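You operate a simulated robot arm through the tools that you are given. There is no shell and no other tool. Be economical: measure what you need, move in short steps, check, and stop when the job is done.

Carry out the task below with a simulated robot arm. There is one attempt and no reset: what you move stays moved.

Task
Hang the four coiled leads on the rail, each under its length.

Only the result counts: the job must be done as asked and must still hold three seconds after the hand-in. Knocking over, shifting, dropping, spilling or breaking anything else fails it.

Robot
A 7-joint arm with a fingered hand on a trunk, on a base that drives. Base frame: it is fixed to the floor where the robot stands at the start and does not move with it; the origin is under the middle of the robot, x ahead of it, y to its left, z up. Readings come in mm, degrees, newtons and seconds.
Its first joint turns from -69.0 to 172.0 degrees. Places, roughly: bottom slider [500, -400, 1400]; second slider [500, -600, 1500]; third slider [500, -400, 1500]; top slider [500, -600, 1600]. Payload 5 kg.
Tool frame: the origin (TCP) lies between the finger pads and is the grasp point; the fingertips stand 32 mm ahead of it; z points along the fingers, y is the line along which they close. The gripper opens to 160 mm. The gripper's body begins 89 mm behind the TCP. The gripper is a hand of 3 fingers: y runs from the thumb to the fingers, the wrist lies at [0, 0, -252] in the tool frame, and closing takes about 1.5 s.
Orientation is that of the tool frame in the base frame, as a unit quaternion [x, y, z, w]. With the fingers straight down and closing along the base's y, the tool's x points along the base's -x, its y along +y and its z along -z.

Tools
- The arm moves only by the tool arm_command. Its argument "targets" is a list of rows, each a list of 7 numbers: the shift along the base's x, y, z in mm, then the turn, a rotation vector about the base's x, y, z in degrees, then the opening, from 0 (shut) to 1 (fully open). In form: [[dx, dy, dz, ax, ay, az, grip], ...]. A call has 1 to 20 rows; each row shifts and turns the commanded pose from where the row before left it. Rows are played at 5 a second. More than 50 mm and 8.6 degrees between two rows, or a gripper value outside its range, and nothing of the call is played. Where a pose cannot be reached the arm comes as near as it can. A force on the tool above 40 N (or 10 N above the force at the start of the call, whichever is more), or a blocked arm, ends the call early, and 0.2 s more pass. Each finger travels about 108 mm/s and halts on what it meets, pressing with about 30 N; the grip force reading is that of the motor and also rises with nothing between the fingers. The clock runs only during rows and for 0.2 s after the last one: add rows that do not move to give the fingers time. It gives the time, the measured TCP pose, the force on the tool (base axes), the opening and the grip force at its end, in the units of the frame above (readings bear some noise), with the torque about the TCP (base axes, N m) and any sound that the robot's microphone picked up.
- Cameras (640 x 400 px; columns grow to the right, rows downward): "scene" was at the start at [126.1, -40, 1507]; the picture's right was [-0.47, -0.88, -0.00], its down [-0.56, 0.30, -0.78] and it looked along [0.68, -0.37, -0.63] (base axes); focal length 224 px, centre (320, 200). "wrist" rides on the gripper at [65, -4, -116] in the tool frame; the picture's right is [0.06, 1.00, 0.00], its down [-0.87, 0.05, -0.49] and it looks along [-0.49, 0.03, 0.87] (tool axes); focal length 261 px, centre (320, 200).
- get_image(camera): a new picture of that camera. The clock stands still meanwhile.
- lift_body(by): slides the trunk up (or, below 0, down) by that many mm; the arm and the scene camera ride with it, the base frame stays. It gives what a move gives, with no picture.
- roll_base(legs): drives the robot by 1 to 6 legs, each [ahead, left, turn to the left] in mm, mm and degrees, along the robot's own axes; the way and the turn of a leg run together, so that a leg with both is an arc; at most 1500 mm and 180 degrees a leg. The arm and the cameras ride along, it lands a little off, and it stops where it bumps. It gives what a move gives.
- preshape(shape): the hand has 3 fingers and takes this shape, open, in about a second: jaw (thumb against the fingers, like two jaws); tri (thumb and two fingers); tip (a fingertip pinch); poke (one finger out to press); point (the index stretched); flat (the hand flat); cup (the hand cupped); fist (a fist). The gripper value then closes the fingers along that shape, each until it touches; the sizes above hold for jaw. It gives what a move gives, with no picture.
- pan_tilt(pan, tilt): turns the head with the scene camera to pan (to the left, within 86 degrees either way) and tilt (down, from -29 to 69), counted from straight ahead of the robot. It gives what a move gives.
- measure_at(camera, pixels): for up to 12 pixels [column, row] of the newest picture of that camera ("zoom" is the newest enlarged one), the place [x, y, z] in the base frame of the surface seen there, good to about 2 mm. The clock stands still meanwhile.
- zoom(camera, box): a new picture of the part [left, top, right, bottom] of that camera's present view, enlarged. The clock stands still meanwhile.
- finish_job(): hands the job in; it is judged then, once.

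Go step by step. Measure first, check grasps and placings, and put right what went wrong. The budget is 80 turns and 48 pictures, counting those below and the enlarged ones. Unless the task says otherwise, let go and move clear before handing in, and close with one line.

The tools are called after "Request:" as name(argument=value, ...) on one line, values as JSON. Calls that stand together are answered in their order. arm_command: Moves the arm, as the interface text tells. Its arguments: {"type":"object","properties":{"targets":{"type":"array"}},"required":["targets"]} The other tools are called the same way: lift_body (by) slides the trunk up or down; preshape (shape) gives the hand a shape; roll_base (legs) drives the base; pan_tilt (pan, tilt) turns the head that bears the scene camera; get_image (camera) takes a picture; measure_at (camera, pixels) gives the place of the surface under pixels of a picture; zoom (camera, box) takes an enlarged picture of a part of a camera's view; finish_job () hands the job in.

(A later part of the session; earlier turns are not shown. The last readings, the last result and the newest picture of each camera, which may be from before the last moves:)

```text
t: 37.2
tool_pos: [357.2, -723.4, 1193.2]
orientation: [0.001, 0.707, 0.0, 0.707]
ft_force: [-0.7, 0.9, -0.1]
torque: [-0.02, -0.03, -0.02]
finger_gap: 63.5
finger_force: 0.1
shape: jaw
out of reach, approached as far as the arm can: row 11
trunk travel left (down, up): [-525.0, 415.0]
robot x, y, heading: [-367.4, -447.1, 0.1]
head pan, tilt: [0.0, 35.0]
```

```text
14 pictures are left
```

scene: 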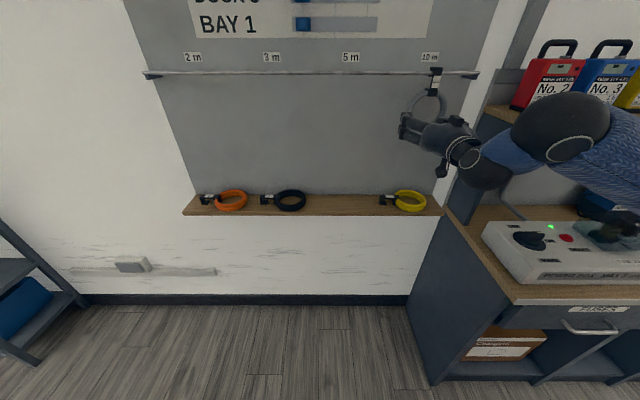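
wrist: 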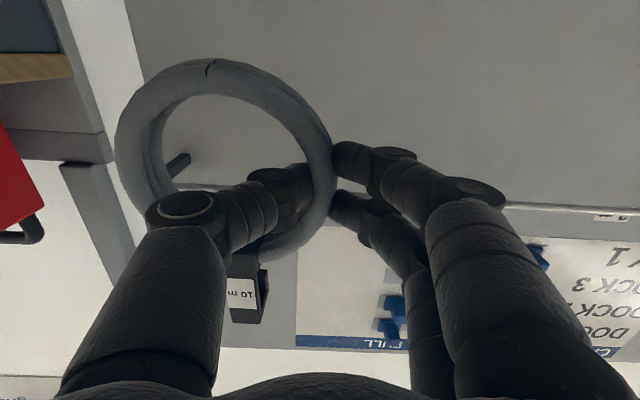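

Grey hangs under 10 m. Next yellow (centre ≈(474,−793)): rotate back to tool-down, lean 7° away from the wall to stay clear of the hung coil, and come in over its near edge.

Request:
arm_command(targets=[[0, -4.6, -8, -4.6188, 4.6188, 4.6188, 0.4], [0, -4.6, -8, -4.6188, 4.6188, 4.6188, 0.4], [0, -4.6, -8, -4.6188, 4.6188, 4.6188, 0.4], [0, -4.6, -8, -4.6188, 4.6188, 4.6188, 0.4], [0, -4.6, -8, -4.6188, 4.6188, 4.6188, 0.4], [0, -4.6, -8, -4.6188, 4.6188, 4.6188, 0.4], [0, -4.6, -8, -4.6188, 4.6188, 4.6188, 0.4], [0, -4.6, -8, -4.6188, 4.6188, 4.6188, 0.4], [0, -4.6, -8, -4.6188, 4.6188, 4.6188, 0.4], [0, -4.6, -8, -4.6188, 4.6188, 4.6188, 0.4], [0, -4.6, -8, -4.6188, 4.6188, 4.6188, 0.4], [0, -4.6, -8, -4.6188, 4.6188, 4.6188, 0.4], [0, -4.6, -8, -4.6188, 4.6188, 4.6188, 0.4], [0, -4.6, -8, -4.6188, 4.6188, 4.6188, 0.4], [0, -4.6, -8, -4.6188, 4.6188, 4.6188, 0.4], [0, 0, -20, 0, -7, 0, 0.4], [0, 0, -40, 0, 0, 0, 0.4], [0, 0, -40, 0, 0, 0, 0.4], [0, 0, -40, 0, 0, 0, 0.4], [0, 0, 0, 0, 0, 0, 0.4]])

```text
t: 41.5
tool_pos: [356.5, -792.3, 933.5]
orientation: [-0.705, 0.706, -0.045, 0.044]
ft_force: [0.1, 0.0, 0.0]
torque: [0.02, -0.01, -0.02]
finger_gap: 63.9
finger_force: 0.1
shape: jaw
trunk travel left (down, up): [-525.0, 415.0]
robot x, y, heading: [-368.2, -448.7, -0.0]
head pan, tilt: [0.0, 35.0]
```

Lean is right (tool z has +0.126 x). Move in above the tube.

Request:
arm_command(targets=[[25, 0, -3, 0, 0, 0, 0.4], [25, 0, -3, 0, 0, 0, 0.4], [23, -1, -3, 0, 0, 0, 0.4], [0, 0, 0, 0, 0, 0, 0.4]])

Request:
get_image(camera="wrist")

Request:
measure_at(camera="wrist", pixels=[[335, 140], [325, 140], [240, 62], [250, 280], [310, 150], [175, 140]])

```text
t: 42.5
tool_pos: [429.6, -793.4, 923.4]
orientation: [-0.705, 0.706, -0.044, 0.044]
ft_force: [0.3, 0.0, 0.0]
torque: [-0.02, 0.01, -0.01]
finger_gap: 63.8
finger_force: 0.1
shape: jaw
trunk travel left (down, up): [-525.0, 415.0]
robot x, y, heading: [-370.0, -446.5, 0.0]
head pan, tilt: [0.0, 35.0]
```

```text
13 pictures are left
```

wrist: 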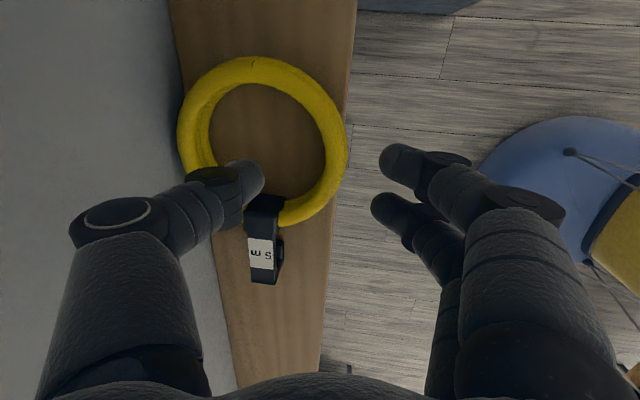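

```text
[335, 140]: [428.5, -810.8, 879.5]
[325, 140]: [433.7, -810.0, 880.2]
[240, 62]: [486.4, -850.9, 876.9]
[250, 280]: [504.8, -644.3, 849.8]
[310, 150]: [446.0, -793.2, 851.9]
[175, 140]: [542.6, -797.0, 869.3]
```

Ring centre y ≈ −797; shift 4 mm, descend to z≈889, close, lift slightly and pull back from the wall.

Request:
arm_command(targets=[[0, -4, -17, 0, 0, 0, 0.4], [0, 0, -17, 0, 0, 0, 0.4], [0, 0, 0, 0, 0, 0, 0.4], [0, 0, 0, 0, 0, 0, 0.25], [0, 0, 0, 0, 0, 0, 0.15], [0, 0, 0, 0, 0, 0, 0.0], [0, 0, 0, 0, 0, 0, 0.0], [0, 0, 0, 0, 0, 0, 0.0], [0, 0, 0, 0, 0, 0, 0.0], [-5, 0, 10, 0, 0, 0, 0], [-10, 0, 15, 0, 0, 0, 0], [-25, 0, 5, 0, 0, 0, 0], [-30, 0, 5, 0, 0, 0, 0], [-30, 0, 10, 0, 0, 0, 0], [-30, 0, 20, 0, 0, 0, 0], [0, 0, 0, 0, 0, 0, 0]])

Request:
get_image(camera="wrist")

```text
t: 45.9
tool_pos: [299.8, -799.0, 954.8]
orientation: [-0.705, 0.707, -0.044, 0.043]
ft_force: [-0.3, 0.6, -2.7]
torque: [-0.02, 0.17, 0.0]
finger_gap: 5.9
finger_force: 30.2
shape: jaw
trunk travel left (down, up): [-525.0, 415.0]
robot x, y, heading: [-372.4, -451.0, 0.1]
head pan, tilt: [0.0, 35.0]
```

```text
12 pictures are left
```

wrist: 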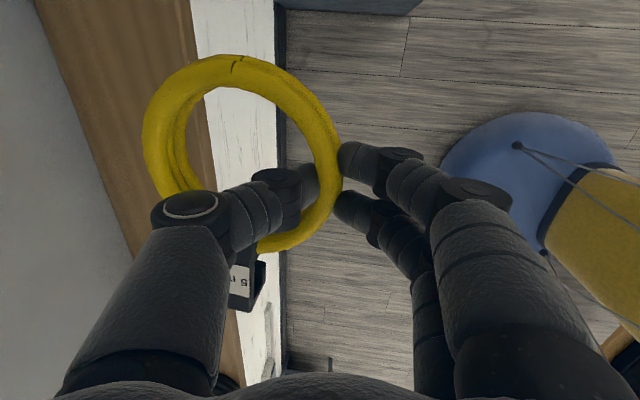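

Held. Now un-lean, rotate 120° and travel to the 5 m pre-hang place.

Request:
arm_command(targets=[[0, 15, 10, 0, 7, 0, 0], [0, 20, 10, 4.6188, -4.6188, -4.6188, 0], [0, 20, 15, 4.6188, -4.6188, -4.6188, 0], [0, 20, 18, 4.6188, -4.6188, -4.6188, 0], [0, 20, 18, 4.6188, -4.6188, -4.6188, 0], [0, 20, 18, 4.6188, -4.6188, -4.6188, 0], [0, 20, 18, 4.6188, -4.6188, -4.6188, 0], [6, 20, 18, 4.6188, -4.6188, -4.6188, 0], [6, 20, 18, 4.6188, -4.6188, -4.6188, 0], [6, 20, 18, 4.6188, -4.6188, -4.6188, 0], [6, 20, 18, 4.6188, -4.6188, -4.6188, 0], [6, 20, 18, 4.6188, -4.6188, -4.6188, 0], [6, 20, 18, 4.6188, -4.6188, -4.6188, 0], [6, 20, 18, 4.6188, -4.6188, -4.6188, 0], [6, 20, 18, 4.6188, -4.6188, -4.6188, 0], [6, 13, 18, 4.6188, -4.6188, -4.6188, 0], [0, 0, 0, 0, 0, 0, 0], [0, 0, 0, 0, 0, 0, 0]])

Request:
get_image(camera="wrist")

Request:
measure_at(camera="wrist", pixels=[[210, 70], [126, 150], [328, 160], [240, 290], [240, 300], [255, 290], [170, 95], [300, 240], [245, 305], [230, 300]])

```text
t: 49.6
tool_pos: [356.9, -492.4, 1222.0]
orientation: [0.003, 0.708, -0.001, 0.706]
ft_force: [1.0, -1.1, -3.1]
torque: [0.16, 0.05, 0.09]
finger_gap: 5.2
finger_force: 30.0
shape: jaw
trunk travel left (down, up): [-525.0, 415.0]
robot x, y, heading: [-369.3, -448.7, 0.1]
head pan, tilt: [0.0, 35.0]
```

```text
11 pictures are left
```

wrist: 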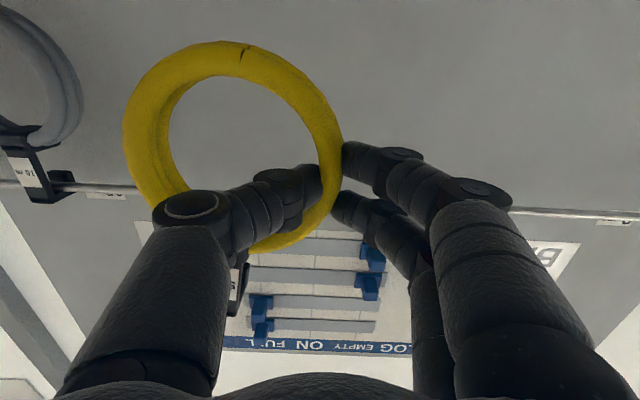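

```text
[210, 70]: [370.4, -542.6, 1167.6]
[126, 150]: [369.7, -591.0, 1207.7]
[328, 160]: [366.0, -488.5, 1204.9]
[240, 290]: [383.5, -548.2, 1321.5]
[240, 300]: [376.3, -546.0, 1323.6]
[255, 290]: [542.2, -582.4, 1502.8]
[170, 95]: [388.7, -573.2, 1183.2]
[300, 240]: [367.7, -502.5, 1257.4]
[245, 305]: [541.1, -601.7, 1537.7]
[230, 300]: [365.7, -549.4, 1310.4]
```

The ring seems rotated in its plane (notch at (240,50)). Look at the hook from the scene camera.

Request:
zoom(camera="scene", box=[310, 25, 410, 105])

```text
5.00 times, centred on (360, 65) of scene
```

zoom: 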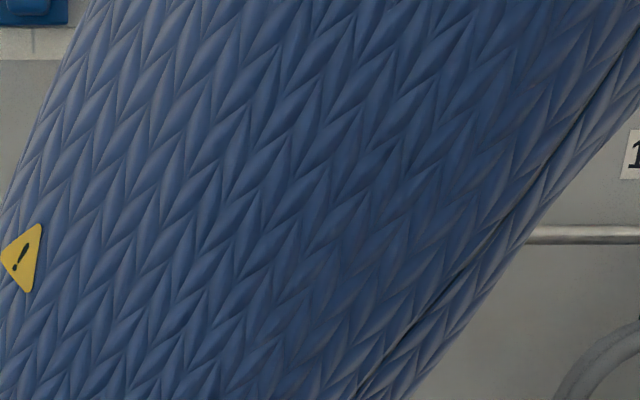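

Occluded; use the wrist picture to find the hook and ring by measurement.

Request:
measure_at(camera="wrist", pixels=[[233, 275], [233, 290], [233, 305], [237, 275], [240, 275], [244, 270], [246, 262], [240, 310], [236, 262], [238, 285], [235, 314], [247, 285]])

Request:
measure_at(camera="wrist", pixels=[[140, 90], [200, 46], [244, 46], [244, 56], [285, 68], [325, 110], [340, 160], [320, 220], [280, 245], [255, 250], [130, 130], [160, 190]])

```text
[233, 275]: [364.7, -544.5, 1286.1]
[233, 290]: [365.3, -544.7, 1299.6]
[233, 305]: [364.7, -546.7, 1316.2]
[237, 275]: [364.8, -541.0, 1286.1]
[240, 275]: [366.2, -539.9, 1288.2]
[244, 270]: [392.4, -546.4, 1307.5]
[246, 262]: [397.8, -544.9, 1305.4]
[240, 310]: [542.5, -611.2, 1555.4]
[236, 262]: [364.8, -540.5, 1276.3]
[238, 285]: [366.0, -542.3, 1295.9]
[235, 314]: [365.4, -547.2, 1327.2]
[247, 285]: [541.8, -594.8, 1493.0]
```

```text
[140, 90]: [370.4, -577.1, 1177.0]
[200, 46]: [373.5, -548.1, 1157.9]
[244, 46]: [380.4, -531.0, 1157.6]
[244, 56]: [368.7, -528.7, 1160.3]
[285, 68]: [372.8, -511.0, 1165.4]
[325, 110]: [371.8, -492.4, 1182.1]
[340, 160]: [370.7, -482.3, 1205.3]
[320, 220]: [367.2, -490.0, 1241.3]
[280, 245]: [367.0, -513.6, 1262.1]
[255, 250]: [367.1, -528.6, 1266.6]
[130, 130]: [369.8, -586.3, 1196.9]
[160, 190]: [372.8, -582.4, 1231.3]
```

The hook leans ~10° toward −y in its plane. Rotate the tool −10° about x and re-measure.

Request:
arm_command(targets=[[0, 0.8, 0, -5, 0, 0, 0], [0, 0.9, -2, -5, 0, 0, 0], [0, 0, 0, 0, 0, 0, 0], [0, 0, 0, 0, 0, 0, 0]])

Request:
get_image(camera="wrist")

Request:
measure_at(camera="wrist", pixels=[[233, 275], [233, 290], [233, 305], [237, 275], [240, 275], [238, 290], [238, 300], [236, 305], [236, 262], [238, 285], [235, 314], [234, 310]])

Request:
measure_at(camera="wrist", pixels=[[126, 150], [328, 160], [244, 56], [280, 245], [340, 160], [200, 46]])

```text
t: 50.6
tool_pos: [354.3, -486.8, 1223.3]
orientation: [-0.061, 0.704, -0.062, 0.704]
ft_force: [-1.2, 0.2, -3.3]
torque: [0.19, 0.05, -0.02]
finger_gap: 5.2
finger_force: 29.8
shape: jaw
trunk travel left (down, up): [-525.0, 415.0]
robot x, y, heading: [-370.3, -454.1, 0.3]
head pan, tilt: [0.0, 35.0]
```

```text
9 pictures are left
```

wrist: 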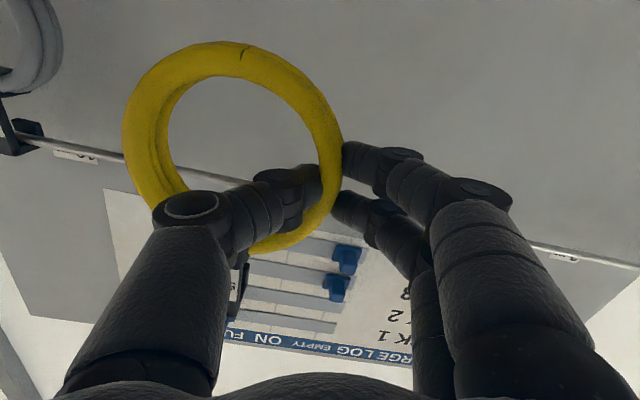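

```text
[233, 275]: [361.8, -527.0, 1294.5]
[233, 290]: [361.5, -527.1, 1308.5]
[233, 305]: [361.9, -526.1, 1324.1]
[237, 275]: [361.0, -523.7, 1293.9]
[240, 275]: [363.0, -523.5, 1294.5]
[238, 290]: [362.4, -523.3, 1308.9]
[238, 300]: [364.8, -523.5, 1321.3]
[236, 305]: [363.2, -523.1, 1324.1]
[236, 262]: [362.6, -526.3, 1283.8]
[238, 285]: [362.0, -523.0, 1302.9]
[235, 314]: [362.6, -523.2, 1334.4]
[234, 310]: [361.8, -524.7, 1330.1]
```

```text
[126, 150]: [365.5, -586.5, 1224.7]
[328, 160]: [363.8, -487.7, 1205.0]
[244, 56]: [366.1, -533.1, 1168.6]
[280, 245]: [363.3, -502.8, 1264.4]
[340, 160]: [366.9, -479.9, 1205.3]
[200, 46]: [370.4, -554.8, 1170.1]
```

Hook now vertical: +y edge at y≈−523 for all heights, front x≈362, top ≈1336. Shift −4 in y, drop 4, forward 108 mm, then lower 26 mm.

Request:
arm_command(targets=[[8, -4, -4, 0, 0, 0, 0], [25, 0, 0, 0, 0, 0, 0], [25, 0, 0, 0, 0, 0, 0], [25, 0, 0, 0, 0, 0, 0], [25, 0, 0, 0, 0, 0, 0], [0, 0, 0, 0, 0, 0, 0], [0, 0, 0, 0, 0, 0, 0]])

Request:
arm_command(targets=[[0, 0, -7, 0, 0, 0, 0], [0, 0, -7, 0, 0, 0, 0], [0, 0, -5, 0, 0, 0, 0], [0, 0, -3, 0, 0, 0, 0], [0, 0, -2, 0, 0, 0, 0], [0, 0, 0, 0, 0, 0, 0]])

```text
t: 52.2
tool_pos: [464.1, -492.1, 1217.2]
orientation: [-0.06, 0.705, -0.061, 0.704]
ft_force: [-0.1, -0.1, -3.7]
torque: [0.17, 0.06, 0.03]
finger_gap: 5.0
finger_force: 30.1
shape: jaw
trunk travel left (down, up): [-525.0, 415.0]
robot x, y, heading: [-370.5, -453.1, 0.3]
head pan, tilt: [0.0, 35.0]
```

```text
t: 53.6
tool_pos: [462.7, -491.8, 1194.4]
orientation: [-0.06, 0.704, -0.061, 0.705]
ft_force: [0.2, -0.8, -2.8]
torque: [0.15, 0.06, 0.0]
finger_gap: 4.9
finger_force: 29.7
shape: jaw
trunk travel left (down, up): [-525.0, 415.0]
robot x, y, heading: [-374.3, -447.0, 0.1]
head pan, tilt: [0.0, 35.0]
```

Not yet bearing (still −2.8 N). Lower a few mm more until the weight transfers.

Request:
arm_command(targets=[[0, 0, -2, 0, 0, 0, 0], [0, 0, -2, 0, 0, 0, 0], [0, 0, 0, 0, 0, 0, 0]])

Request:
get_image(camera="wrist")

```text
t: 54.5
tool_pos: [462.0, -491.8, 1193.2]
orientation: [-0.06, 0.704, -0.062, 0.705]
ft_force: [0.9, -5.0, 12.3]
torque: [0.13, -0.2, -0.11]
finger_gap: 5.0
finger_force: 30.0
shape: jaw
trunk travel left (down, up): [-525.0, 415.0]
robot x, y, heading: [-369.1, -449.4, 0.3]
head pan, tilt: [0.0, 35.0]
```

```text
8 pictures are left
```

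wrist: 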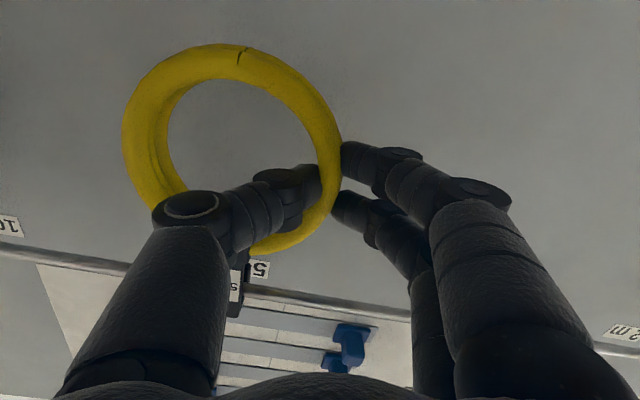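

Request:
measure_at(camera="wrist", pixels=[[234, 313], [238, 310], [236, 300], [246, 285], [250, 290], [243, 300], [240, 316], [260, 292]])

```text
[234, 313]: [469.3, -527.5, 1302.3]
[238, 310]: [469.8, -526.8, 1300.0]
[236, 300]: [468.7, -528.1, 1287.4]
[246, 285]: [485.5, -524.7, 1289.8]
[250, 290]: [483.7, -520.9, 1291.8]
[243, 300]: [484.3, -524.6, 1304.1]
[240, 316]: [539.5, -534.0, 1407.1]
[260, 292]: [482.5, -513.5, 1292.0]
```

Front face x≈469, top ≈1304+, centre y≈−537: seated behind-lip as for grey. Release and retreat.

Request:
arm_command(targets=[[0, 0, 1.5, 0, 0, 0, 0], [0, 0, 0, 0, 0, 0, 0.08], [0, 0, 0, 0, 0, 0, 0.15], [0, 0, 0, 0, 0, 0, 0.25], [0, 0, 0, 0, 0, 0, 0.3], [0, 0, 0, 0, 0, 0, 0.3], [-10, 0, 0, 0, 0, 0, 0.3], [-20, 0, 0, 0, 0, 0, 0.3], [-25, 0, 0, 0, 0, 0, 0.3], [-25, 0, 0, 0, 0, 0, 0.3], [-20, 0, 0, 0, 0, 0, 0.3], [0, 0, 0, 5, 0, 0, 0.4], [0, 0, 0, 5, 0, 0, 0.4], [0, 0, 0, 0, 0, 0, 0.4]])

```text
t: 57.5
tool_pos: [363.6, -492.2, 1192.5]
orientation: [0.001, 0.707, 0.0, 0.707]
ft_force: [0.2, -0.6, -0.1]
torque: [-0.01, -0.01, -0.01]
finger_gap: 63.2
finger_force: 0.1
shape: jaw
trunk travel left (down, up): [-525.0, 415.0]
robot x, y, heading: [-367.6, -451.8, 0.1]
head pan, tilt: [0.0, 35.0]
```

Clear. Rotate back to tool-down while travelling to the orange coil (centre ≈(475,−107)), then descend in front of the shelf.

Request:
arm_command(targets=[[0, 25, -8, -4.6188, 4.6188, 4.6188, 0.4], [0, 25, -8, -4.6188, 4.6188, 4.6188, 0.4], [0, 25, -8, -4.6188, 4.6188, 4.6188, 0.4], [0, 25, -8, -4.6188, 4.6188, 4.6188, 0.4], [0, 25, -8, -4.6188, 4.6188, 4.6188, 0.4], [0, 25, -8, -4.6188, 4.6188, 4.6188, 0.4], [0, 25, -8, -4.6188, 4.6188, 4.6188, 0.4], [0, 25, -8, -4.6188, 4.6188, 4.6188, 0.4], [0, 25, -8, -4.6188, 4.6188, 4.6188, 0.4], [0, 25, -8, -4.6188, 4.6188, 4.6188, 0.4], [0, 25, -8, -4.6188, 4.6188, 4.6188, 0.4], [0, 25, -8, -4.6188, 4.6188, 4.6188, 0.4], [0, 25, -8, -4.6188, 4.6188, 4.6188, 0.4], [0, 30, -8, -4.6188, 4.6188, 4.6188, 0.4], [0, 30, -8, -4.6188, 4.6188, 4.6188, 0.4], [-5, 0, -48, 0, 0, 0, 0.4], [0, 0, -48, 0, 0, 0, 0.4], [0, 0, -48, 0, 0, 0, 0.4], [0, 0, 0, 0, 0, 0, 0.4]])

```text
t: 61.5
tool_pos: [355.9, -105.4, 927.6]
orientation: [-0.706, 0.708, -0.001, 0.0]
ft_force: [-0.7, -0.3, 0.6]
torque: [0.01, 0.0, 0.01]
finger_gap: 63.7
finger_force: 0.1
shape: jaw
trunk travel left (down, up): [-525.0, 415.0]
robot x, y, heading: [-372.5, -453.4, 0.5]
head pan, tilt: [0.0, 35.0]
```

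Request:
arm_command(targets=[[25, 0, 0, 0, 0, 0, 0.4], [25, -1, -2, 0, 0, 0, 0.4], [23, 0, 0, 0, 0, 0, 0.4], [0, 0, 0, 0, 0, 0, 0.4]])

Request:
get_image(camera="wrist")

Request:
measure_at(camera="wrist", pixels=[[330, 140], [322, 140], [240, 62], [245, 58], [160, 140], [310, 150], [250, 280], [240, 255], [262, 255]])

```text
t: 62.5
tool_pos: [428.7, -106.5, 926.6]
orientation: [-0.706, 0.708, -0.001, 0.0]
ft_force: [-0.2, -0.1, 0.0]
torque: [0.01, 0.04, 0.01]
finger_gap: 63.9
finger_force: 0.0
shape: jaw
trunk travel left (down, up): [-525.0, 415.0]
robot x, y, heading: [-369.7, -450.7, -0.0]
head pan, tilt: [0.0, 35.0]
```

```text
7 pictures are left
```

wrist: 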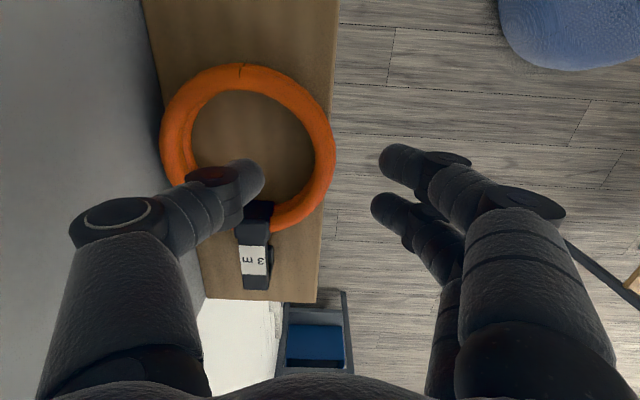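

```text
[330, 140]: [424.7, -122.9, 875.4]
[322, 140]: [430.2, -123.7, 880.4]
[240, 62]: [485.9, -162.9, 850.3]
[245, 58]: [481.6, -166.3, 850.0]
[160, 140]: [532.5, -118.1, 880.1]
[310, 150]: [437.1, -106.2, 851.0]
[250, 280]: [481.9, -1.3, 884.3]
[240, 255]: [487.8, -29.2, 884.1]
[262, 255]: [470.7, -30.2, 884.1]
```

Ring centre y≈−108. Descend, close, lift slightly and pull back.

Request:
arm_command(targets=[[0, -1.5, -20, 0, 0, 0, 0.4], [0, 0, -20, 0, 0, 0, 0.4], [0, 0, 0, 0, 0, 0, 0.4], [0, 0, 0, 0, 0, 0, 0.25], [0, 0, 0, 0, 0, 0, 0.15], [0, 0, 0, 0, 0, 0, 0.0], [0, 0, 0, 0, 0, 0, 0.0], [0, 0, 0, 0, 0, 0, 0.0], [0, 0, 0, 0, 0, 0, 0.0], [-5, 0, 10, 0, 0, 0, 0], [-10, 0, 15, 0, 0, 0, 0], [-25, 0, 5, 0, 0, 0, 0], [-30, 0, 5, 0, 0, 0, 0], [-30, 0, 10, 0, 0, 0, 0], [-30, 0, 20, 0, 0, 0, 0], [0, 0, 0, 0, 0, 0, 0]])

```text
t: 65.8
tool_pos: [299.9, -108.2, 951.1]
orientation: [-0.706, 0.708, 0.0, 0.0]
ft_force: [-0.1, -0.9, -1.9]
torque: [-0.02, 0.17, 0.06]
finger_gap: 6.0
finger_force: 29.7
shape: jaw
trunk travel left (down, up): [-525.0, 415.0]
robot x, y, heading: [-372.0, -454.0, -0.2]
head pan, tilt: [0.0, 35.0]
```

Held (~2 N). Rotate and travel to the 3 m pre-hang place.

Request:
arm_command(targets=[[0, -10, 15, 4.6188, -4.6188, -4.6188, 0], [0, -10, 18, 4.6188, -4.6188, -4.6188, 0], [0, -10, 18, 4.6188, -4.6188, -4.6188, 0], [0, -10, 18, 4.6188, -4.6188, -4.6188, 0], [0, -10, 18, 4.6188, -4.6188, -4.6188, 0], [0, -10, 18, 4.6188, -4.6188, -4.6188, 0], [6, -10, 18, 4.6188, -4.6188, -4.6188, 0], [6, -10, 18, 4.6188, -4.6188, -4.6188, 0], [6, -10, 18, 4.6188, -4.6188, -4.6188, 0], [6, -10, 18, 4.6188, -4.6188, -4.6188, 0], [6, -10, 18, 4.6188, -4.6188, -4.6188, 0], [6, -10, 18, 4.6188, -4.6188, -4.6188, 0], [6, -10, 18, 4.6188, -4.6188, -4.6188, 0], [6, -12, 18, 4.6188, -4.6188, -4.6188, 0], [6, -12, 20, 4.6188, -4.6188, -4.6188, 0], [0, 0, 0, 0, 0, 0, 0], [0, 0, 0, 0, 0, 0, 0]])

Request:
get_image(camera="wrist")

Request:
measure_at(camera="wrist", pixels=[[233, 275], [233, 290], [233, 305], [240, 275], [240, 290], [240, 300], [250, 275], [250, 290], [250, 300], [255, 280], [260, 280], [235, 314]])

Request:
measure_at(camera="wrist", pixels=[[126, 150], [328, 160], [210, 70], [280, 245], [240, 62], [170, 100]])

```text
t: 69.7
tool_pos: [367.9, -288.9, 1236.9]
orientation: [0.032, 0.709, 0.006, 0.705]
ft_force: [0.1, -0.1, -3.1]
torque: [0.12, 0.06, 0.03]
finger_gap: 5.4
finger_force: 30.3
shape: jaw
trunk travel left (down, up): [-525.0, 415.0]
robot x, y, heading: [-370.3, -451.8, 0.2]
head pan, tilt: [0.0, 35.0]
stopped in row 17: the arm was blocked; the commanded pose is now the measured one
```

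```text
6 pictures are left
```

wrist: 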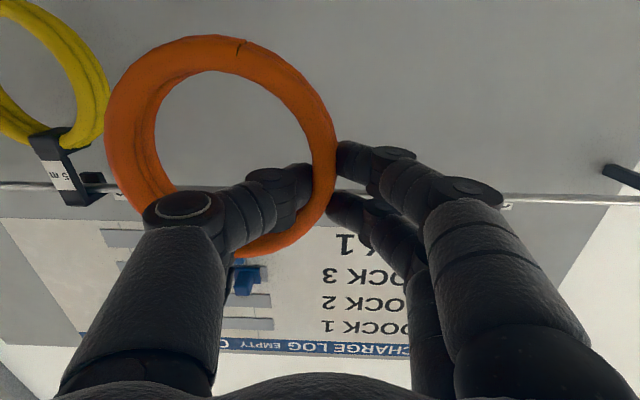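

```text
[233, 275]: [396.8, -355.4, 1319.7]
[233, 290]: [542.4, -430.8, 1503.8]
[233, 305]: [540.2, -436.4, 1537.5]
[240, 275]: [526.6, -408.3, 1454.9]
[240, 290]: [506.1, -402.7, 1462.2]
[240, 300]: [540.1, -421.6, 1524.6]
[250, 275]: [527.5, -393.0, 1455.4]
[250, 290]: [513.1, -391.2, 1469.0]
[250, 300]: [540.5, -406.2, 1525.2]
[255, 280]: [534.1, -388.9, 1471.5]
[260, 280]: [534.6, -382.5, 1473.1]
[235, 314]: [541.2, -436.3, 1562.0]
```

```text
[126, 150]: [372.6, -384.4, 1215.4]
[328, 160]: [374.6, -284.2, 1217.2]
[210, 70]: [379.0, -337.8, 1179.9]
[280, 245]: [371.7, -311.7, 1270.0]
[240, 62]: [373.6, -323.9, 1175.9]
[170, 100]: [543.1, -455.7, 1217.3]
```

The arm was blocked (joint/self limits when reaching this far to its left), coil still held with the hook leaning ~10° as before. I drive the base left 430 mm so the remaining work is ahead and right of it.

Request:
roll_base(legs=[[0, 430, 0]])

```text
t: 72.3
tool_pos: [365.7, 140.0, 1236.8]
orientation: [0.03, 0.709, 0.007, 0.704]
ft_force: [0.1, -0.1, -3.2]
torque: [0.17, 0.03, -0.03]
finger_gap: 5.1
finger_force: 29.8
shape: jaw
trunk travel left (down, up): [-525.0, 415.0]
robot x, y, heading: [-371.7, -23.4, 0.2]
head pan, tilt: [0.0, 35.0]
```

Base at y≈−23. Move to y≈−263 with a −19° roll about x to set the hook upright, small yaw fix, and re-measure.

Request:
arm_command(targets=[[-1, -40, -1, -1.9, 0, 0.2, 0], [-1, -40, -1, -1.9, 0, 0.2, 0], [-1, -40, -1, -1.9, 0, 0.2, 0], [-1, -40, -1, -1.9, 0, 0.2, 0], [-1, -40, -1, -1.9, 0, 0.2, 0], [-1, -40, -2, -1.9, 0, 0.2, 0], [-1, -40, -2, -1.9, 0, 0.2, 0], [-1, -40, -2, -1.9, 0, 0.2, 0], [-1, -40, -2, -1.9, 0, 0.2, 0], [-1, -43, -2, -1.9, 0, 0.2, 0], [0, 0, 0, 0, 0, 0, 0], [0, 0, 0, 0, 0, 0, 0]])

Request:
get_image(camera="wrist")

Request:
measure_at(camera="wrist", pixels=[[228, 270], [228, 285], [228, 300], [231, 270], [231, 285], [231, 300], [234, 270], [234, 285], [234, 262], [238, 262], [226, 310], [224, 295]])

Request:
measure_at(camera="wrist", pixels=[[126, 150], [328, 160], [115, 150], [280, 245], [240, 62], [240, 50], [237, 255], [333, 160]])

```text
t: 74.9
tool_pos: [357.7, -264.1, 1221.5]
orientation: [-0.099, 0.701, -0.098, 0.699]
ft_force: [-0.1, 1.0, -3.2]
torque: [0.13, 0.05, -0.07]
finger_gap: 4.8
finger_force: 30.5
shape: jaw
trunk travel left (down, up): [-525.0, 415.0]
robot x, y, heading: [-371.5, -23.0, 0.4]
head pan, tilt: [0.0, 35.0]
```

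```text
5 pictures are left
```

wrist: 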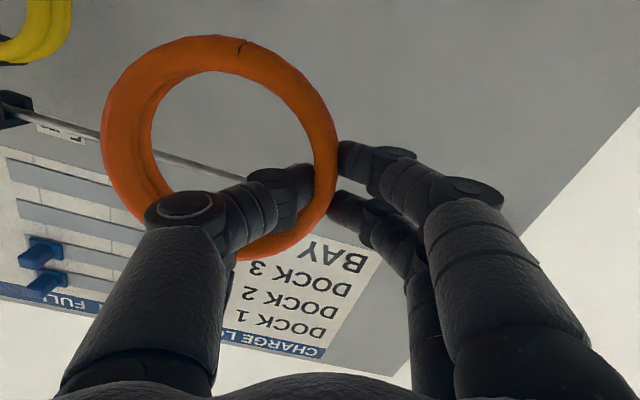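

```text
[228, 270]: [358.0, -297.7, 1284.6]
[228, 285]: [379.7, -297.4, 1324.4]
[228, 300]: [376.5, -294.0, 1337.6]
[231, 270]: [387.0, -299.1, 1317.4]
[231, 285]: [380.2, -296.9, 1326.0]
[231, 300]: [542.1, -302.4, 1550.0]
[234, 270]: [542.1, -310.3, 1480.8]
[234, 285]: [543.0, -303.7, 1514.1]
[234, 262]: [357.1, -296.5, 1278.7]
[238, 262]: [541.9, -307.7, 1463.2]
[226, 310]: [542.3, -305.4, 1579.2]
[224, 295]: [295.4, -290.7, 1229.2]
```

```text
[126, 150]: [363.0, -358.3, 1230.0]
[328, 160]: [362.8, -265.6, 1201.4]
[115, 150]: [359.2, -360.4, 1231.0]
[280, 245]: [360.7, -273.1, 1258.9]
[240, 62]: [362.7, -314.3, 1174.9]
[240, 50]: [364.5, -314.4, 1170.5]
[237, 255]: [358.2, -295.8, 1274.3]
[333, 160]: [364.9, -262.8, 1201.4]
```

Hook nearly upright (2.5° over); correct it, front x≈357.5, top ≈1339. Drop 6, go forward 113 mm.

Request:
arm_command(targets=[[0, 0, -6, 2.5, 0, 0, 0], [13, 0, 0, 0, 0, 0, 0], [25, 0, 0, 0, 0, 0, 0], [25, 0, 0, 0, 0, 0, 0], [25, 0, 0, 0, 0, 0, 0], [25, 0, 0, 0, 0, 0, 0], [0, 0, 0, 0, 0, 0, 0], [0, 0, 0, 0, 0, 0, 0]])

Request:
pan_tilt(pan=-25, tilt=20)

Request:
get_image(camera="scene")

```text
t: 76.7
tool_pos: [468.2, -263.7, 1214.9]
orientation: [-0.083, 0.703, -0.081, 0.702]
ft_force: [0.1, 0.1, -3.4]
torque: [0.14, 0.07, -0.03]
finger_gap: 5.0
finger_force: 29.5
shape: jaw
trunk travel left (down, up): [-525.0, 415.0]
robot x, y, heading: [-374.2, -17.5, 0.1]
head pan, tilt: [0.0, 35.0]
```

```text
t: 77.5
tool_pos: [469.1, -263.1, 1216.6]
orientation: [-0.084, 0.703, -0.082, 0.701]
ft_force: [0.1, 0.1, -3.1]
torque: [0.15, 0.06, 0.0]
finger_gap: 5.0
finger_force: 30.1
shape: jaw
trunk travel left (down, up): [-525.0, 415.0]
robot x, y, heading: [-370.5, -25.2, 0.1]
head pan, tilt: [-25.0, 20.0]
```

```text
4 pictures are left
```

scene: 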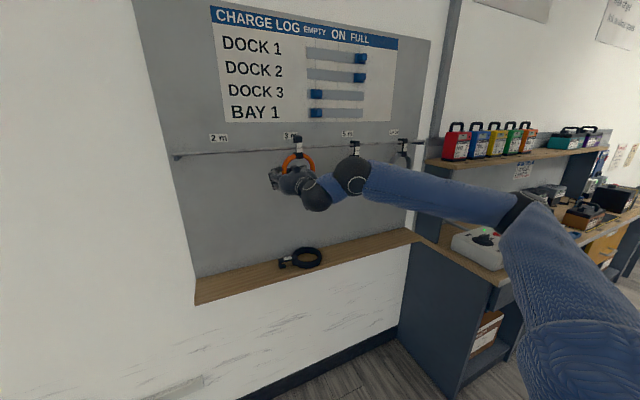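

Grey and yellow hang at (405,150), (355,148); orange's hook is over the rail at (298,143). Measure hook and the black coil.

Request:
measure_at(camera="scene", pixels=[[298, 137], [295, 139], [300, 142], [298, 147], [293, 141], [302, 137], [306, 246], [320, 258], [306, 268], [284, 262], [293, 257], [306, 257]])

```text
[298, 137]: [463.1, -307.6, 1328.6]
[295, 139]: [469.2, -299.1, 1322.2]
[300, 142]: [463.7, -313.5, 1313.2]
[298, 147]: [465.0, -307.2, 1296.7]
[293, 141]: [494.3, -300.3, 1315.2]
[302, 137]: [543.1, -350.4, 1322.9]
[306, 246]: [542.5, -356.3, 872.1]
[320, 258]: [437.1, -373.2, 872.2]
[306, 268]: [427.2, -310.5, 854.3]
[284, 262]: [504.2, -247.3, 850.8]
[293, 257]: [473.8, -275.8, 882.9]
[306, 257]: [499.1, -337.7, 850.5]
```

Hook front is at x≈464; the seated yellow was at 469–470, so go 6 mm further, then lower 24 mm.

Request:
arm_command(targets=[[6, -1, 0, 0, 0, 0, 0], [0, 0, 0, 0, 0, 0, 0], [0, 0, -7, 0, 0, 0, 0], [0, 0, -7, 0, 0, 0, 0], [0, 0, -4, 0, 0, 0, 0], [0, 0, -2, 0, 0, 0, 0], [0, 0, 0, 0, 0, 0, 0]])

```text
t: 79.2
tool_pos: [475.0, -264.5, 1195.8]
orientation: [-0.084, 0.703, -0.083, 0.701]
ft_force: [0.1, 0.4, -2.2]
torque: [0.18, 0.07, 0.01]
finger_gap: 4.7
finger_force: 30.0
shape: jaw
trunk travel left (down, up): [-525.0, 415.0]
robot x, y, heading: [-371.8, -19.8, 0.2]
head pan, tilt: [-25.0, 20.0]
```

Request:
arm_command(targets=[[0, 0, -2, 0, 0, 0, 0], [0, 0, -1.5, 0, 0, 0, 0], [0, 0, 0, 0, 0, 0, 0]])

```text
t: 80.0
tool_pos: [474.9, -265.0, 1193.2]
orientation: [-0.083, 0.703, -0.084, 0.701]
ft_force: [-0.8, 0.3, -2.5]
torque: [0.15, 0.07, 0.03]
finger_gap: 5.2
finger_force: 29.7
shape: jaw
trunk travel left (down, up): [-525.0, 415.0]
robot x, y, heading: [-372.7, -26.4, 0.2]
head pan, tilt: [-25.0, 20.0]
```

No bearing yet and no obstruction; continue down in 1.5 mm steps.

Request:
arm_command(targets=[[0, 0, -1.5, 0, 0, 0, 0], [0, 0, -1.5, 0, 0, 0, 0], [0, 0, 0, 0, 0, 0, 0]])

```text
t: 80.8
tool_pos: [473.8, -265.0, 1191.0]
orientation: [-0.082, 0.702, -0.083, 0.702]
ft_force: [-2.0, -3.3, 11.1]
torque: [0.08, -0.18, -0.07]
finger_gap: 5.1
finger_force: 30.4
shape: jaw
trunk travel left (down, up): [-525.0, 415.0]
robot x, y, heading: [-375.9, -23.3, 0.3]
head pan, tilt: [-25.0, 20.0]
```

Bearing at +11 N with top ≈1306: seated. Release, retreat, and undo the roll.

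Request:
arm_command(targets=[[0, 0, 1.5, 0, 0, 0, 0], [0, 0, 0, 0, 0, 0, 0.08], [0, 0, 0, 0, 0, 0, 0.15], [0, 0, 0, 0, 0, 0, 0.25], [0, 0, 0, 0, 0, 0, 0.3], [0, 0, 0, 0, 0, 0, 0.3], [-10, 0, 0, 0, 0, 0, 0.3], [-20, 0, 0, 0, 0, 0, 0.3], [-25, 0, 0, 0, 0, 0, 0.3], [-25, 0, 0, 0, 0, 0, 0.3], [-25, 0, 0, 0, 0, 0, 0.3], [0, 0, 0, 6.75, 0, 0, 0.4], [0, 0, 0, 6.75, 0, 0, 0.4], [0, 0, 0, 0, 0, 0, 0.4]])

```text
t: 83.8
tool_pos: [370.1, -266.5, 1190.2]
orientation: [0.0, 0.708, 0.001, 0.706]
ft_force: [0.3, 0.6, 0.3]
torque: [0.02, -0.02, 0.03]
finger_gap: 63.6
finger_force: 0.0
shape: jaw
trunk travel left (down, up): [-525.0, 415.0]
robot x, y, heading: [-373.1, -21.6, 0.4]
head pan, tilt: [-25.0, 20.0]
```

Now black (centre ≈(475,−336)), same as for yellow with the 7° lean.

Request:
arm_command(targets=[[0, -4.6, -8, -4.6188, 4.6188, 4.6188, 0.4], [0, -4.6, -8, -4.6188, 4.6188, 4.6188, 0.4], [0, -4.6, -8, -4.6188, 4.6188, 4.6188, 0.4], [0, -4.6, -8, -4.6188, 4.6188, 4.6188, 0.4], [0, -4.6, -8, -4.6188, 4.6188, 4.6188, 0.4], [0, -4.6, -8, -4.6188, 4.6188, 4.6188, 0.4], [0, -4.6, -8, -4.6188, 4.6188, 4.6188, 0.4], [0, -4.6, -8, -4.6188, 4.6188, 4.6188, 0.4], [0, -4.6, -8, -4.6188, 4.6188, 4.6188, 0.4], [0, -4.6, -8, -4.6188, 4.6188, 4.6188, 0.4], [0, -4.6, -8, -4.6188, 4.6188, 4.6188, 0.4], [0, -4.6, -8, -4.6188, 4.6188, 4.6188, 0.4], [0, -4.6, -8, -4.6188, 4.6188, 4.6188, 0.4], [0, -4.6, -8, -4.6188, 4.6188, 4.6188, 0.4], [0, -4.6, -8, -4.6188, 4.6188, 4.6188, 0.4], [-6, 0, -20, 0, -7, 0, 0.4], [-6, 0, -40, 0, 0, 0, 0.4], [0, 0, -40, 0, 0, 0, 0.4], [0, 0, -40, 0, 0, 0, 0.4], [0, 0, 0, 0, 0, 0, 0.4]])

```text
t: 88.0
tool_pos: [358.5, -333.7, 930.9]
orientation: [0.706, -0.706, 0.043, -0.042]
ft_force: [-0.2, 0.0, -0.9]
torque: [-0.03, 0.02, 0.01]
finger_gap: 63.7
finger_force: 0.0
shape: jaw
trunk travel left (down, up): [-525.0, 415.0]
robot x, y, heading: [-373.1, -23.8, 0.5]
head pan, tilt: [-25.0, 20.0]
```

Move in over the near tube, descend to z≈889, close, lift, pull back (same as yellow).

Request:
arm_command(targets=[[25, -1, -2, 0, 0, 0, 0.4], [25, -1, -2, 0, 0, 0, 0.4], [21, 0, -2, 0, 0, 0, 0.4], [0, 0, 0, 0, 0, 0, 0.4], [0, 0, -18, 0, 0, 0, 0.4], [0, 0, -18, 0, 0, 0, 0.4], [0, 0, 0, 0, 0, 0, 0.4], [0, 0, 0, 0, 0, 0, 0.25], [0, 0, 0, 0, 0, 0, 0.15], [0, 0, 0, 0, 0, 0, 0.0], [0, 0, 0, 0, 0, 0, 0.0], [0, 0, 0, 0, 0, 0, 0.0], [0, 0, 0, 0, 0, 0, 0.0]])

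Request:
arm_command(targets=[[-5, 0, 10, 0, 0, 0, 0], [-10, 0, 15, 0, 0, 0, 0], [-25, 0, 5, 0, 0, 0, 0], [-30, 0, 5, 0, 0, 0, 0], [-30, 0, 10, 0, 0, 0, 0], [-30, 0, 20, 0, 0, 0, 0], [0, 0, 0, 0, 0, 0, 0]])

```text
t: 90.8
tool_pos: [429.4, -337.5, 888.2]
orientation: [-0.706, 0.706, -0.042, 0.041]
ft_force: [0.0, 0.9, -0.2]
torque: [-0.04, 0.14, 0.03]
finger_gap: 5.7
finger_force: 30.4
shape: jaw
trunk travel left (down, up): [-525.0, 415.0]
robot x, y, heading: [-374.4, -23.4, 0.3]
head pan, tilt: [-25.0, 20.0]
```

```text
t: 92.3
tool_pos: [299.5, -335.8, 952.6]
orientation: [0.706, -0.706, 0.043, -0.041]
ft_force: [0.0, 0.4, -2.8]
torque: [-0.03, 0.18, 0.02]
finger_gap: 5.4
finger_force: 30.1
shape: jaw
trunk travel left (down, up): [-525.0, 415.0]
robot x, y, heading: [-374.3, -23.8, 0.5]
head pan, tilt: [-25.0, 20.0]
```

Held (−2.8 N). Rotate and travel to the 2 m pre-hang place.

Request:
arm_command(targets=[[0, 15, 10, 0, 7, 0, 0], [0, 20, 10, 4.6188, -4.6188, -4.6188, 0], [0, 20, 15, 4.6188, -4.6188, -4.6188, 0], [0, 20, 18, 4.6188, -4.6188, -4.6188, 0], [0, 20, 18, 4.6188, -4.6188, -4.6188, 0], [0, 20, 18, 4.6188, -4.6188, -4.6188, 0], [0, 20, 18, 4.6188, -4.6188, -4.6188, 0], [6, 20, 18, 4.6188, -4.6188, -4.6188, 0], [6, 20, 18, 4.6188, -4.6188, -4.6188, 0], [6, 20, 18, 4.6188, -4.6188, -4.6188, 0], [6, 20, 18, 4.6188, -4.6188, -4.6188, 0], [6, 20, 18, 4.6188, -4.6188, -4.6188, 0], [6, 20, 18, 4.6188, -4.6188, -4.6188, 0], [6, 20, 18, 4.6188, -4.6188, -4.6188, 0], [6, 20, 18, 4.6188, -4.6188, -4.6188, 0], [6, 13, 20, 4.6188, -4.6188, -4.6188, 0], [0, 0, 0, 0, 0, 0, 0], [0, 0, 0, 0, 0, 0, 0]])

Request:
get_image(camera="scene")

```text
t: 96.2
tool_pos: [353.5, -31.6, 1224.6]
orientation: [0.001, 0.708, 0.003, 0.707]
ft_force: [0.2, -0.7, -3.0]
torque: [0.17, 0.11, 0.07]
finger_gap: 4.6
finger_force: 30.1
shape: jaw
trunk travel left (down, up): [-525.0, 415.0]
robot x, y, heading: [-374.1, -23.1, 0.2]
head pan, tilt: [-25.0, 20.0]
```

```text
3 pictures are left
```

scene: 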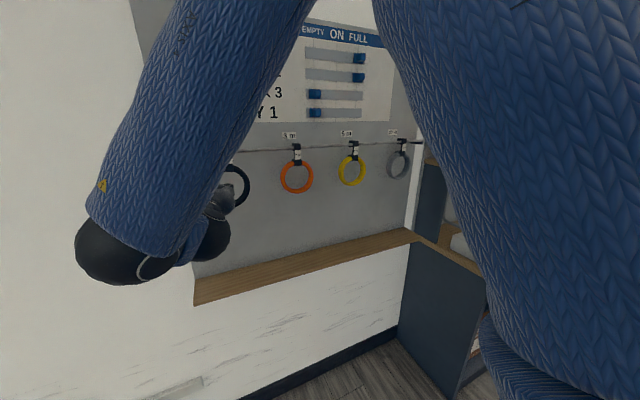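

Three hang well. Now a wrist picture to find the black hook's lean.

Request:
get_image(camera="wrist")

Request:
measure_at(camera="wrist", pixels=[[232, 265], [232, 275], [232, 285], [232, 295], [232, 305], [238, 265], [238, 280], [238, 295], [244, 265], [244, 280], [244, 295], [250, 285]])

Request:
measure_at(camera="wrist", pixels=[[126, 150], [328, 160], [210, 60], [280, 245], [240, 60], [340, 160], [120, 150], [170, 80], [300, 80], [315, 215], [255, 250], [150, 190]])

```text
2 pictures are left
```

wrist: 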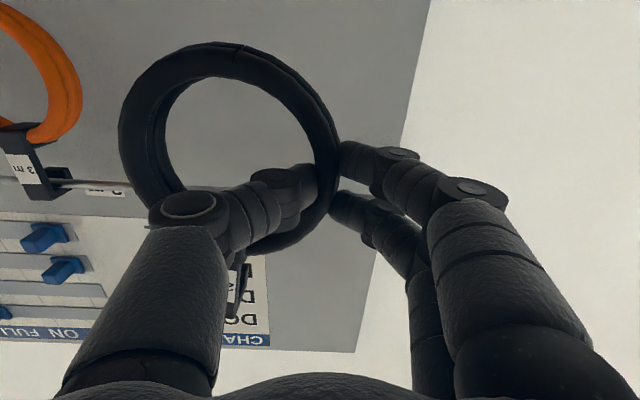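

```text
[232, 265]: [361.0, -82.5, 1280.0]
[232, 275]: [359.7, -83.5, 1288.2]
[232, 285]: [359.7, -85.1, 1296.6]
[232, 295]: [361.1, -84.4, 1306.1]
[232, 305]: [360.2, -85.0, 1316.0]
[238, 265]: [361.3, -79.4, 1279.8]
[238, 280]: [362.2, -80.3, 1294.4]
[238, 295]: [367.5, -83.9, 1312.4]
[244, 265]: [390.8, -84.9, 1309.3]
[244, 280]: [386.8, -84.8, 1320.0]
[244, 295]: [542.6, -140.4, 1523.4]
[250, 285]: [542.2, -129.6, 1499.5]
```

```text
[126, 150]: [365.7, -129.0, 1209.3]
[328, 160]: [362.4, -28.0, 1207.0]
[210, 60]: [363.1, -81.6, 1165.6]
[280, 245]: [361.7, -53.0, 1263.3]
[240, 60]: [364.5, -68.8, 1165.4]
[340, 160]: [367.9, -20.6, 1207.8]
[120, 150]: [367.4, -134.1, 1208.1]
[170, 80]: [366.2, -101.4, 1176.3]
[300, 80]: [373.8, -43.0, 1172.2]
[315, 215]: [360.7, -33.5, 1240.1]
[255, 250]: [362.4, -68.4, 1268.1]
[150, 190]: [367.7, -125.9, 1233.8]
```

Hook leans ~9° like yellow's; front x≈360.3. Roll −9°, set y, go forward 109 mm at pre-hang height and check there.

Request:
arm_command(targets=[[0, 1.5, -3, -4.5, 0, 0, 0], [0, 1.6, -3, -4.5, 0, 0, 0], [9, 0, 0, 0, 0, 0, 0], [25, 0, 0, 0, 0, 0, 0], [25, 0, 0, 0, 0, 0, 0], [25, 0, 0, 0, 0, 0, 0], [25, 0, 0, 0, 0, 0, 0], [0, 0, 0, 0, 0, 0, 0], [0, 0, 0, 0, 0, 0, 0]])

Request:
get_image(camera="wrist")

Request:
measure_at(camera="wrist", pixels=[[228, 275], [228, 290], [228, 305], [232, 265], [232, 280], [232, 295], [232, 308], [236, 265], [236, 280], [236, 295], [240, 265], [240, 280]])

Request:
measure_at(camera="wrist", pixels=[[230, 314], [234, 304], [244, 270], [242, 285], [246, 262], [126, 150], [328, 160], [240, 60], [280, 245], [255, 275]])

```text
t: 98.2
tool_pos: [464.4, -26.6, 1218.3]
orientation: [-0.056, 0.706, -0.055, 0.704]
ft_force: [0.1, 0.6, -2.9]
torque: [0.19, 0.04, 0.01]
finger_gap: 4.8
finger_force: 30.0
shape: jaw
trunk travel left (down, up): [-525.0, 415.0]
robot x, y, heading: [-375.3, -23.3, 0.1]
head pan, tilt: [-25.0, 20.0]
```

```text
1 pictures are left
```

wrist: 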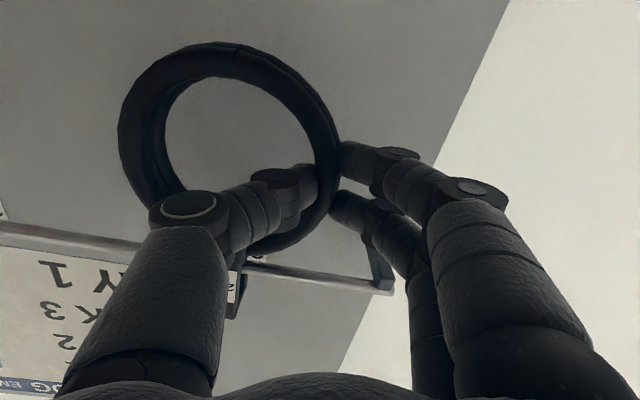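

```text
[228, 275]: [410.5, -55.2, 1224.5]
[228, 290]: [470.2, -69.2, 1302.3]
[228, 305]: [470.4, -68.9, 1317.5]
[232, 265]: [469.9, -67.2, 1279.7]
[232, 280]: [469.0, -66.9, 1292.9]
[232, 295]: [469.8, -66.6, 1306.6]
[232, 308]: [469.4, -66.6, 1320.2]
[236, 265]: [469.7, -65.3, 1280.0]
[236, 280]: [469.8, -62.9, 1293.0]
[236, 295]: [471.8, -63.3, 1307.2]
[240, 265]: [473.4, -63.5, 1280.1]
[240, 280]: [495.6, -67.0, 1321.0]
```

```text
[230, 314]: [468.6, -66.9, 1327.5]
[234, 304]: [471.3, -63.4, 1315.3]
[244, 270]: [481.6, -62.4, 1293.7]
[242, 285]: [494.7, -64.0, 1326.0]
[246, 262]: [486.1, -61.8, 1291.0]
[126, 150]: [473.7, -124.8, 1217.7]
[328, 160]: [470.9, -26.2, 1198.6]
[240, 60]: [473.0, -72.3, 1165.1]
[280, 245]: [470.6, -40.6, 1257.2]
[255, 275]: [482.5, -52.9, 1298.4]
```

Hook front x≈469.7, vertical, centre y≈−73, lip behind the rail (495,…,1321). Shift −2 and lower.

Request:
arm_command(targets=[[0, -2, -6, 0, 0, 0, 0], [0, 0, -7, 0, 0, 0, 0], [0, 0, -5, 0, 0, 0, 0], [0, 0, -3, 0, 0, 0, 0], [0, 0, -1.5, 0, 0, 0, 0], [0, 0, 0, 0, 0, 0, 0]])

Request:
arm_command(targets=[[0, 0, -1.5, 0, 0, 0, 0], [0, 0, 0, 0, 0, 0, 0]])

```text
t: 99.5
tool_pos: [462.4, -26.3, 1196.2]
orientation: [-0.057, 0.706, -0.054, 0.704]
ft_force: [0.0, -0.6, -3.2]
torque: [0.19, 0.07, -0.01]
finger_gap: 4.8
finger_force: 30.0
shape: jaw
trunk travel left (down, up): [-525.0, 415.0]
robot x, y, heading: [-376.3, -27.3, 0.2]
head pan, tilt: [-25.0, 20.0]
```

```text
t: 100.2
tool_pos: [462.5, -26.5, 1194.6]
orientation: [-0.056, 0.706, -0.053, 0.704]
ft_force: [0.1, 0.4, -2.6]
torque: [0.15, 0.08, 0.0]
finger_gap: 4.4
finger_force: 30.1
shape: jaw
trunk travel left (down, up): [-525.0, 415.0]
robot x, y, heading: [-373.1, -23.8, 0.2]
head pan, tilt: [-25.0, 20.0]
```

Request:
arm_command(targets=[[0, 0, -1.5, 0, 0, 0, 0], [0, 0, -1.2, 0, 0, 0, 0], [0, 0, 0, 0, 0, 0, 0]])

```text
t: 101.0
tool_pos: [461.2, -27.0, 1193.0]
orientation: [-0.057, 0.705, -0.055, 0.705]
ft_force: [-0.4, -2.4, 4.7]
torque: [0.12, -0.06, -0.02]
finger_gap: 4.8
finger_force: 30.1
shape: jaw
trunk travel left (down, up): [-525.0, 415.0]
robot x, y, heading: [-372.0, -24.0, 0.5]
head pan, tilt: [-25.0, 20.0]
```

The weight has transferred (+4.7 N) at the same height as the others: seated. Release, retreat, and move the arm down out of the way for the last check picture.

Request:
arm_command(targets=[[0, 0, 0, 0, 0, 0, 0.08], [0, 0, 0, 0, 0, 0, 0.15], [0, 0, 0, 0, 0, 0, 0.25], [0, 0, 0, 0, 0, 0, 0.3], [0, 0, 0, 0, 0, 0, 0.3], [-10, 0, 0, 0, 0, 0, 0.3], [-20, 0, 0, 0, 0, 0, 0.3], [-25, 0, 0, 0, 0, 0, 0.3], [-25, 0, 0, 0, 0, 0, 0.3], [-20, 0, 0, 0, 0, 0, 0.3], [0, 0, 0, 4.5, 0, 0, 0.3], [0, 0, 0, 4.5, 0, 0, 0.3], [0, 0, 0, 0, 0, 0, 0.3]])

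Request:
roll_base(legs=[[-150, 0, 0]])

Request:
arm_command(targets=[[0, -25, -30, 0, 0, 0, 0.3], [0, -25, -30, 0, 0, 0, 0.3], [0, -25, -30, 0, 0, 0, 0.3], [0, -25, -30, 0, 0, 0, 0.3], [0, -25, -30, 0, 0, 0, 0.3], [0, -25, -30, 0, 0, 0, 0.3], [0, -25, -30, 0, 0, 0, 0.3], [0, -25, -30, 0, 0, 0, 0.3], [0, 0, 0, 0, 0, 0, 0.3]])

Request:
pan_tilt(pan=-10, tilt=20)

```text
t: 103.8
tool_pos: [361.9, -26.6, 1191.8]
orientation: [0.0, 0.708, 0.001, 0.706]
ft_force: [-0.9, -0.4, -0.3]
torque: [0.03, 0.01, 0.02]
finger_gap: 47.5
finger_force: 0.0
shape: jaw
trunk travel left (down, up): [-525.0, 415.0]
robot x, y, heading: [-375.0, -28.6, -0.1]
head pan, tilt: [-25.0, 20.0]
```

```text
t: 105.1
tool_pos: [208.8, -28.5, 1193.8]
orientation: [0.0, 0.707, -0.001, 0.707]
ft_force: [-0.8, -0.1, -0.1]
torque: [0.02, 0.0, 0.01]
finger_gap: 47.4
finger_force: 0.1
shape: jaw
trunk travel left (down, up): [-525.0, 415.0]
robot x, y, heading: [-524.5, -22.3, 0.1]
head pan, tilt: [-25.0, 20.0]
```

```text
t: 107.1
tool_pos: [264.5, -141.3, 1125.9]
orientation: [-0.003, 0.712, 0.003, 0.702]
ft_force: [-1.0, 0.3, 0.2]
torque: [-0.01, -0.02, -0.01]
finger_gap: 47.7
finger_force: 0.1
shape: jaw
out of reach, approached as far as the arm can: row 2, 3, 4, 5, 6, 7, 8
trunk travel left (down, up): [-525.0, 415.0]
robot x, y, heading: [-525.6, -22.3, 0.2]
head pan, tilt: [-25.0, 20.0]
```

```text
t: 107.9
tool_pos: [266.1, -140.8, 1125.1]
orientation: [-0.001, 0.712, 0.002, 0.703]
ft_force: [0.3, -0.3, 0.0]
torque: [0.02, 0.01, 0.02]
finger_gap: 47.6
finger_force: 0.1
shape: jaw
trunk travel left (down, up): [-525.0, 415.0]
robot x, y, heading: [-526.8, -24.3, 0.2]
head pan, tilt: [-10.0, 20.0]
```

Move the arm further to the right for a free line of sight before the last picture.

Request:
arm_command(targets=[[0, -40, 0, 0, 0, 0, 0.3], [0, -40, 0, 0, 0, 0, 0.3], [0, -40, 0, 0, 0, 0, 0.3], [0, -40, 0, 0, 0, 0, 0.3], [0, -40, 0, 0, 0, 0, 0.3], [0, -40, 0, 0, 0, 0, 0.3], [0, -40, 0, 0, 0, 0, 0.3], [0, 0, 0, 0, 0, 0, 0.3]])

Request:
get_image(camera="scene")

```text
t: 109.7
tool_pos: [264.3, -349.4, 1114.9]
orientation: [-0.001, 0.707, 0.001, 0.708]
ft_force: [-0.6, 0.2, 1.4]
torque: [-0.02, 0.07, -0.02]
finger_gap: 48.0
finger_force: 0.1
shape: jaw
out of reach, approached as far as the arm can: row 3, 4, 5
trunk travel left (down, up): [-525.0, 415.0]
robot x, y, heading: [-522.8, -23.1, 0.3]
head pan, tilt: [-10.0, 20.0]
```

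```text
0 pictures are left
```

scene: 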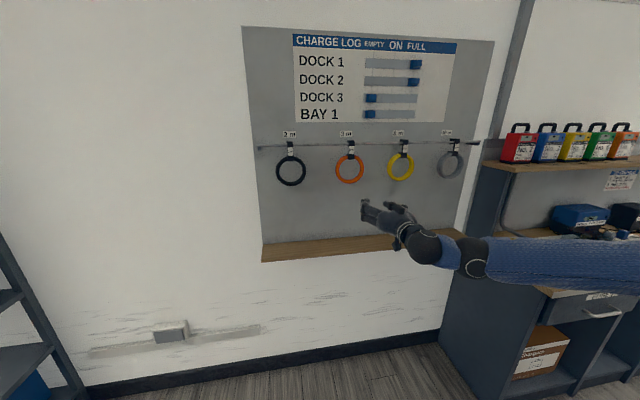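

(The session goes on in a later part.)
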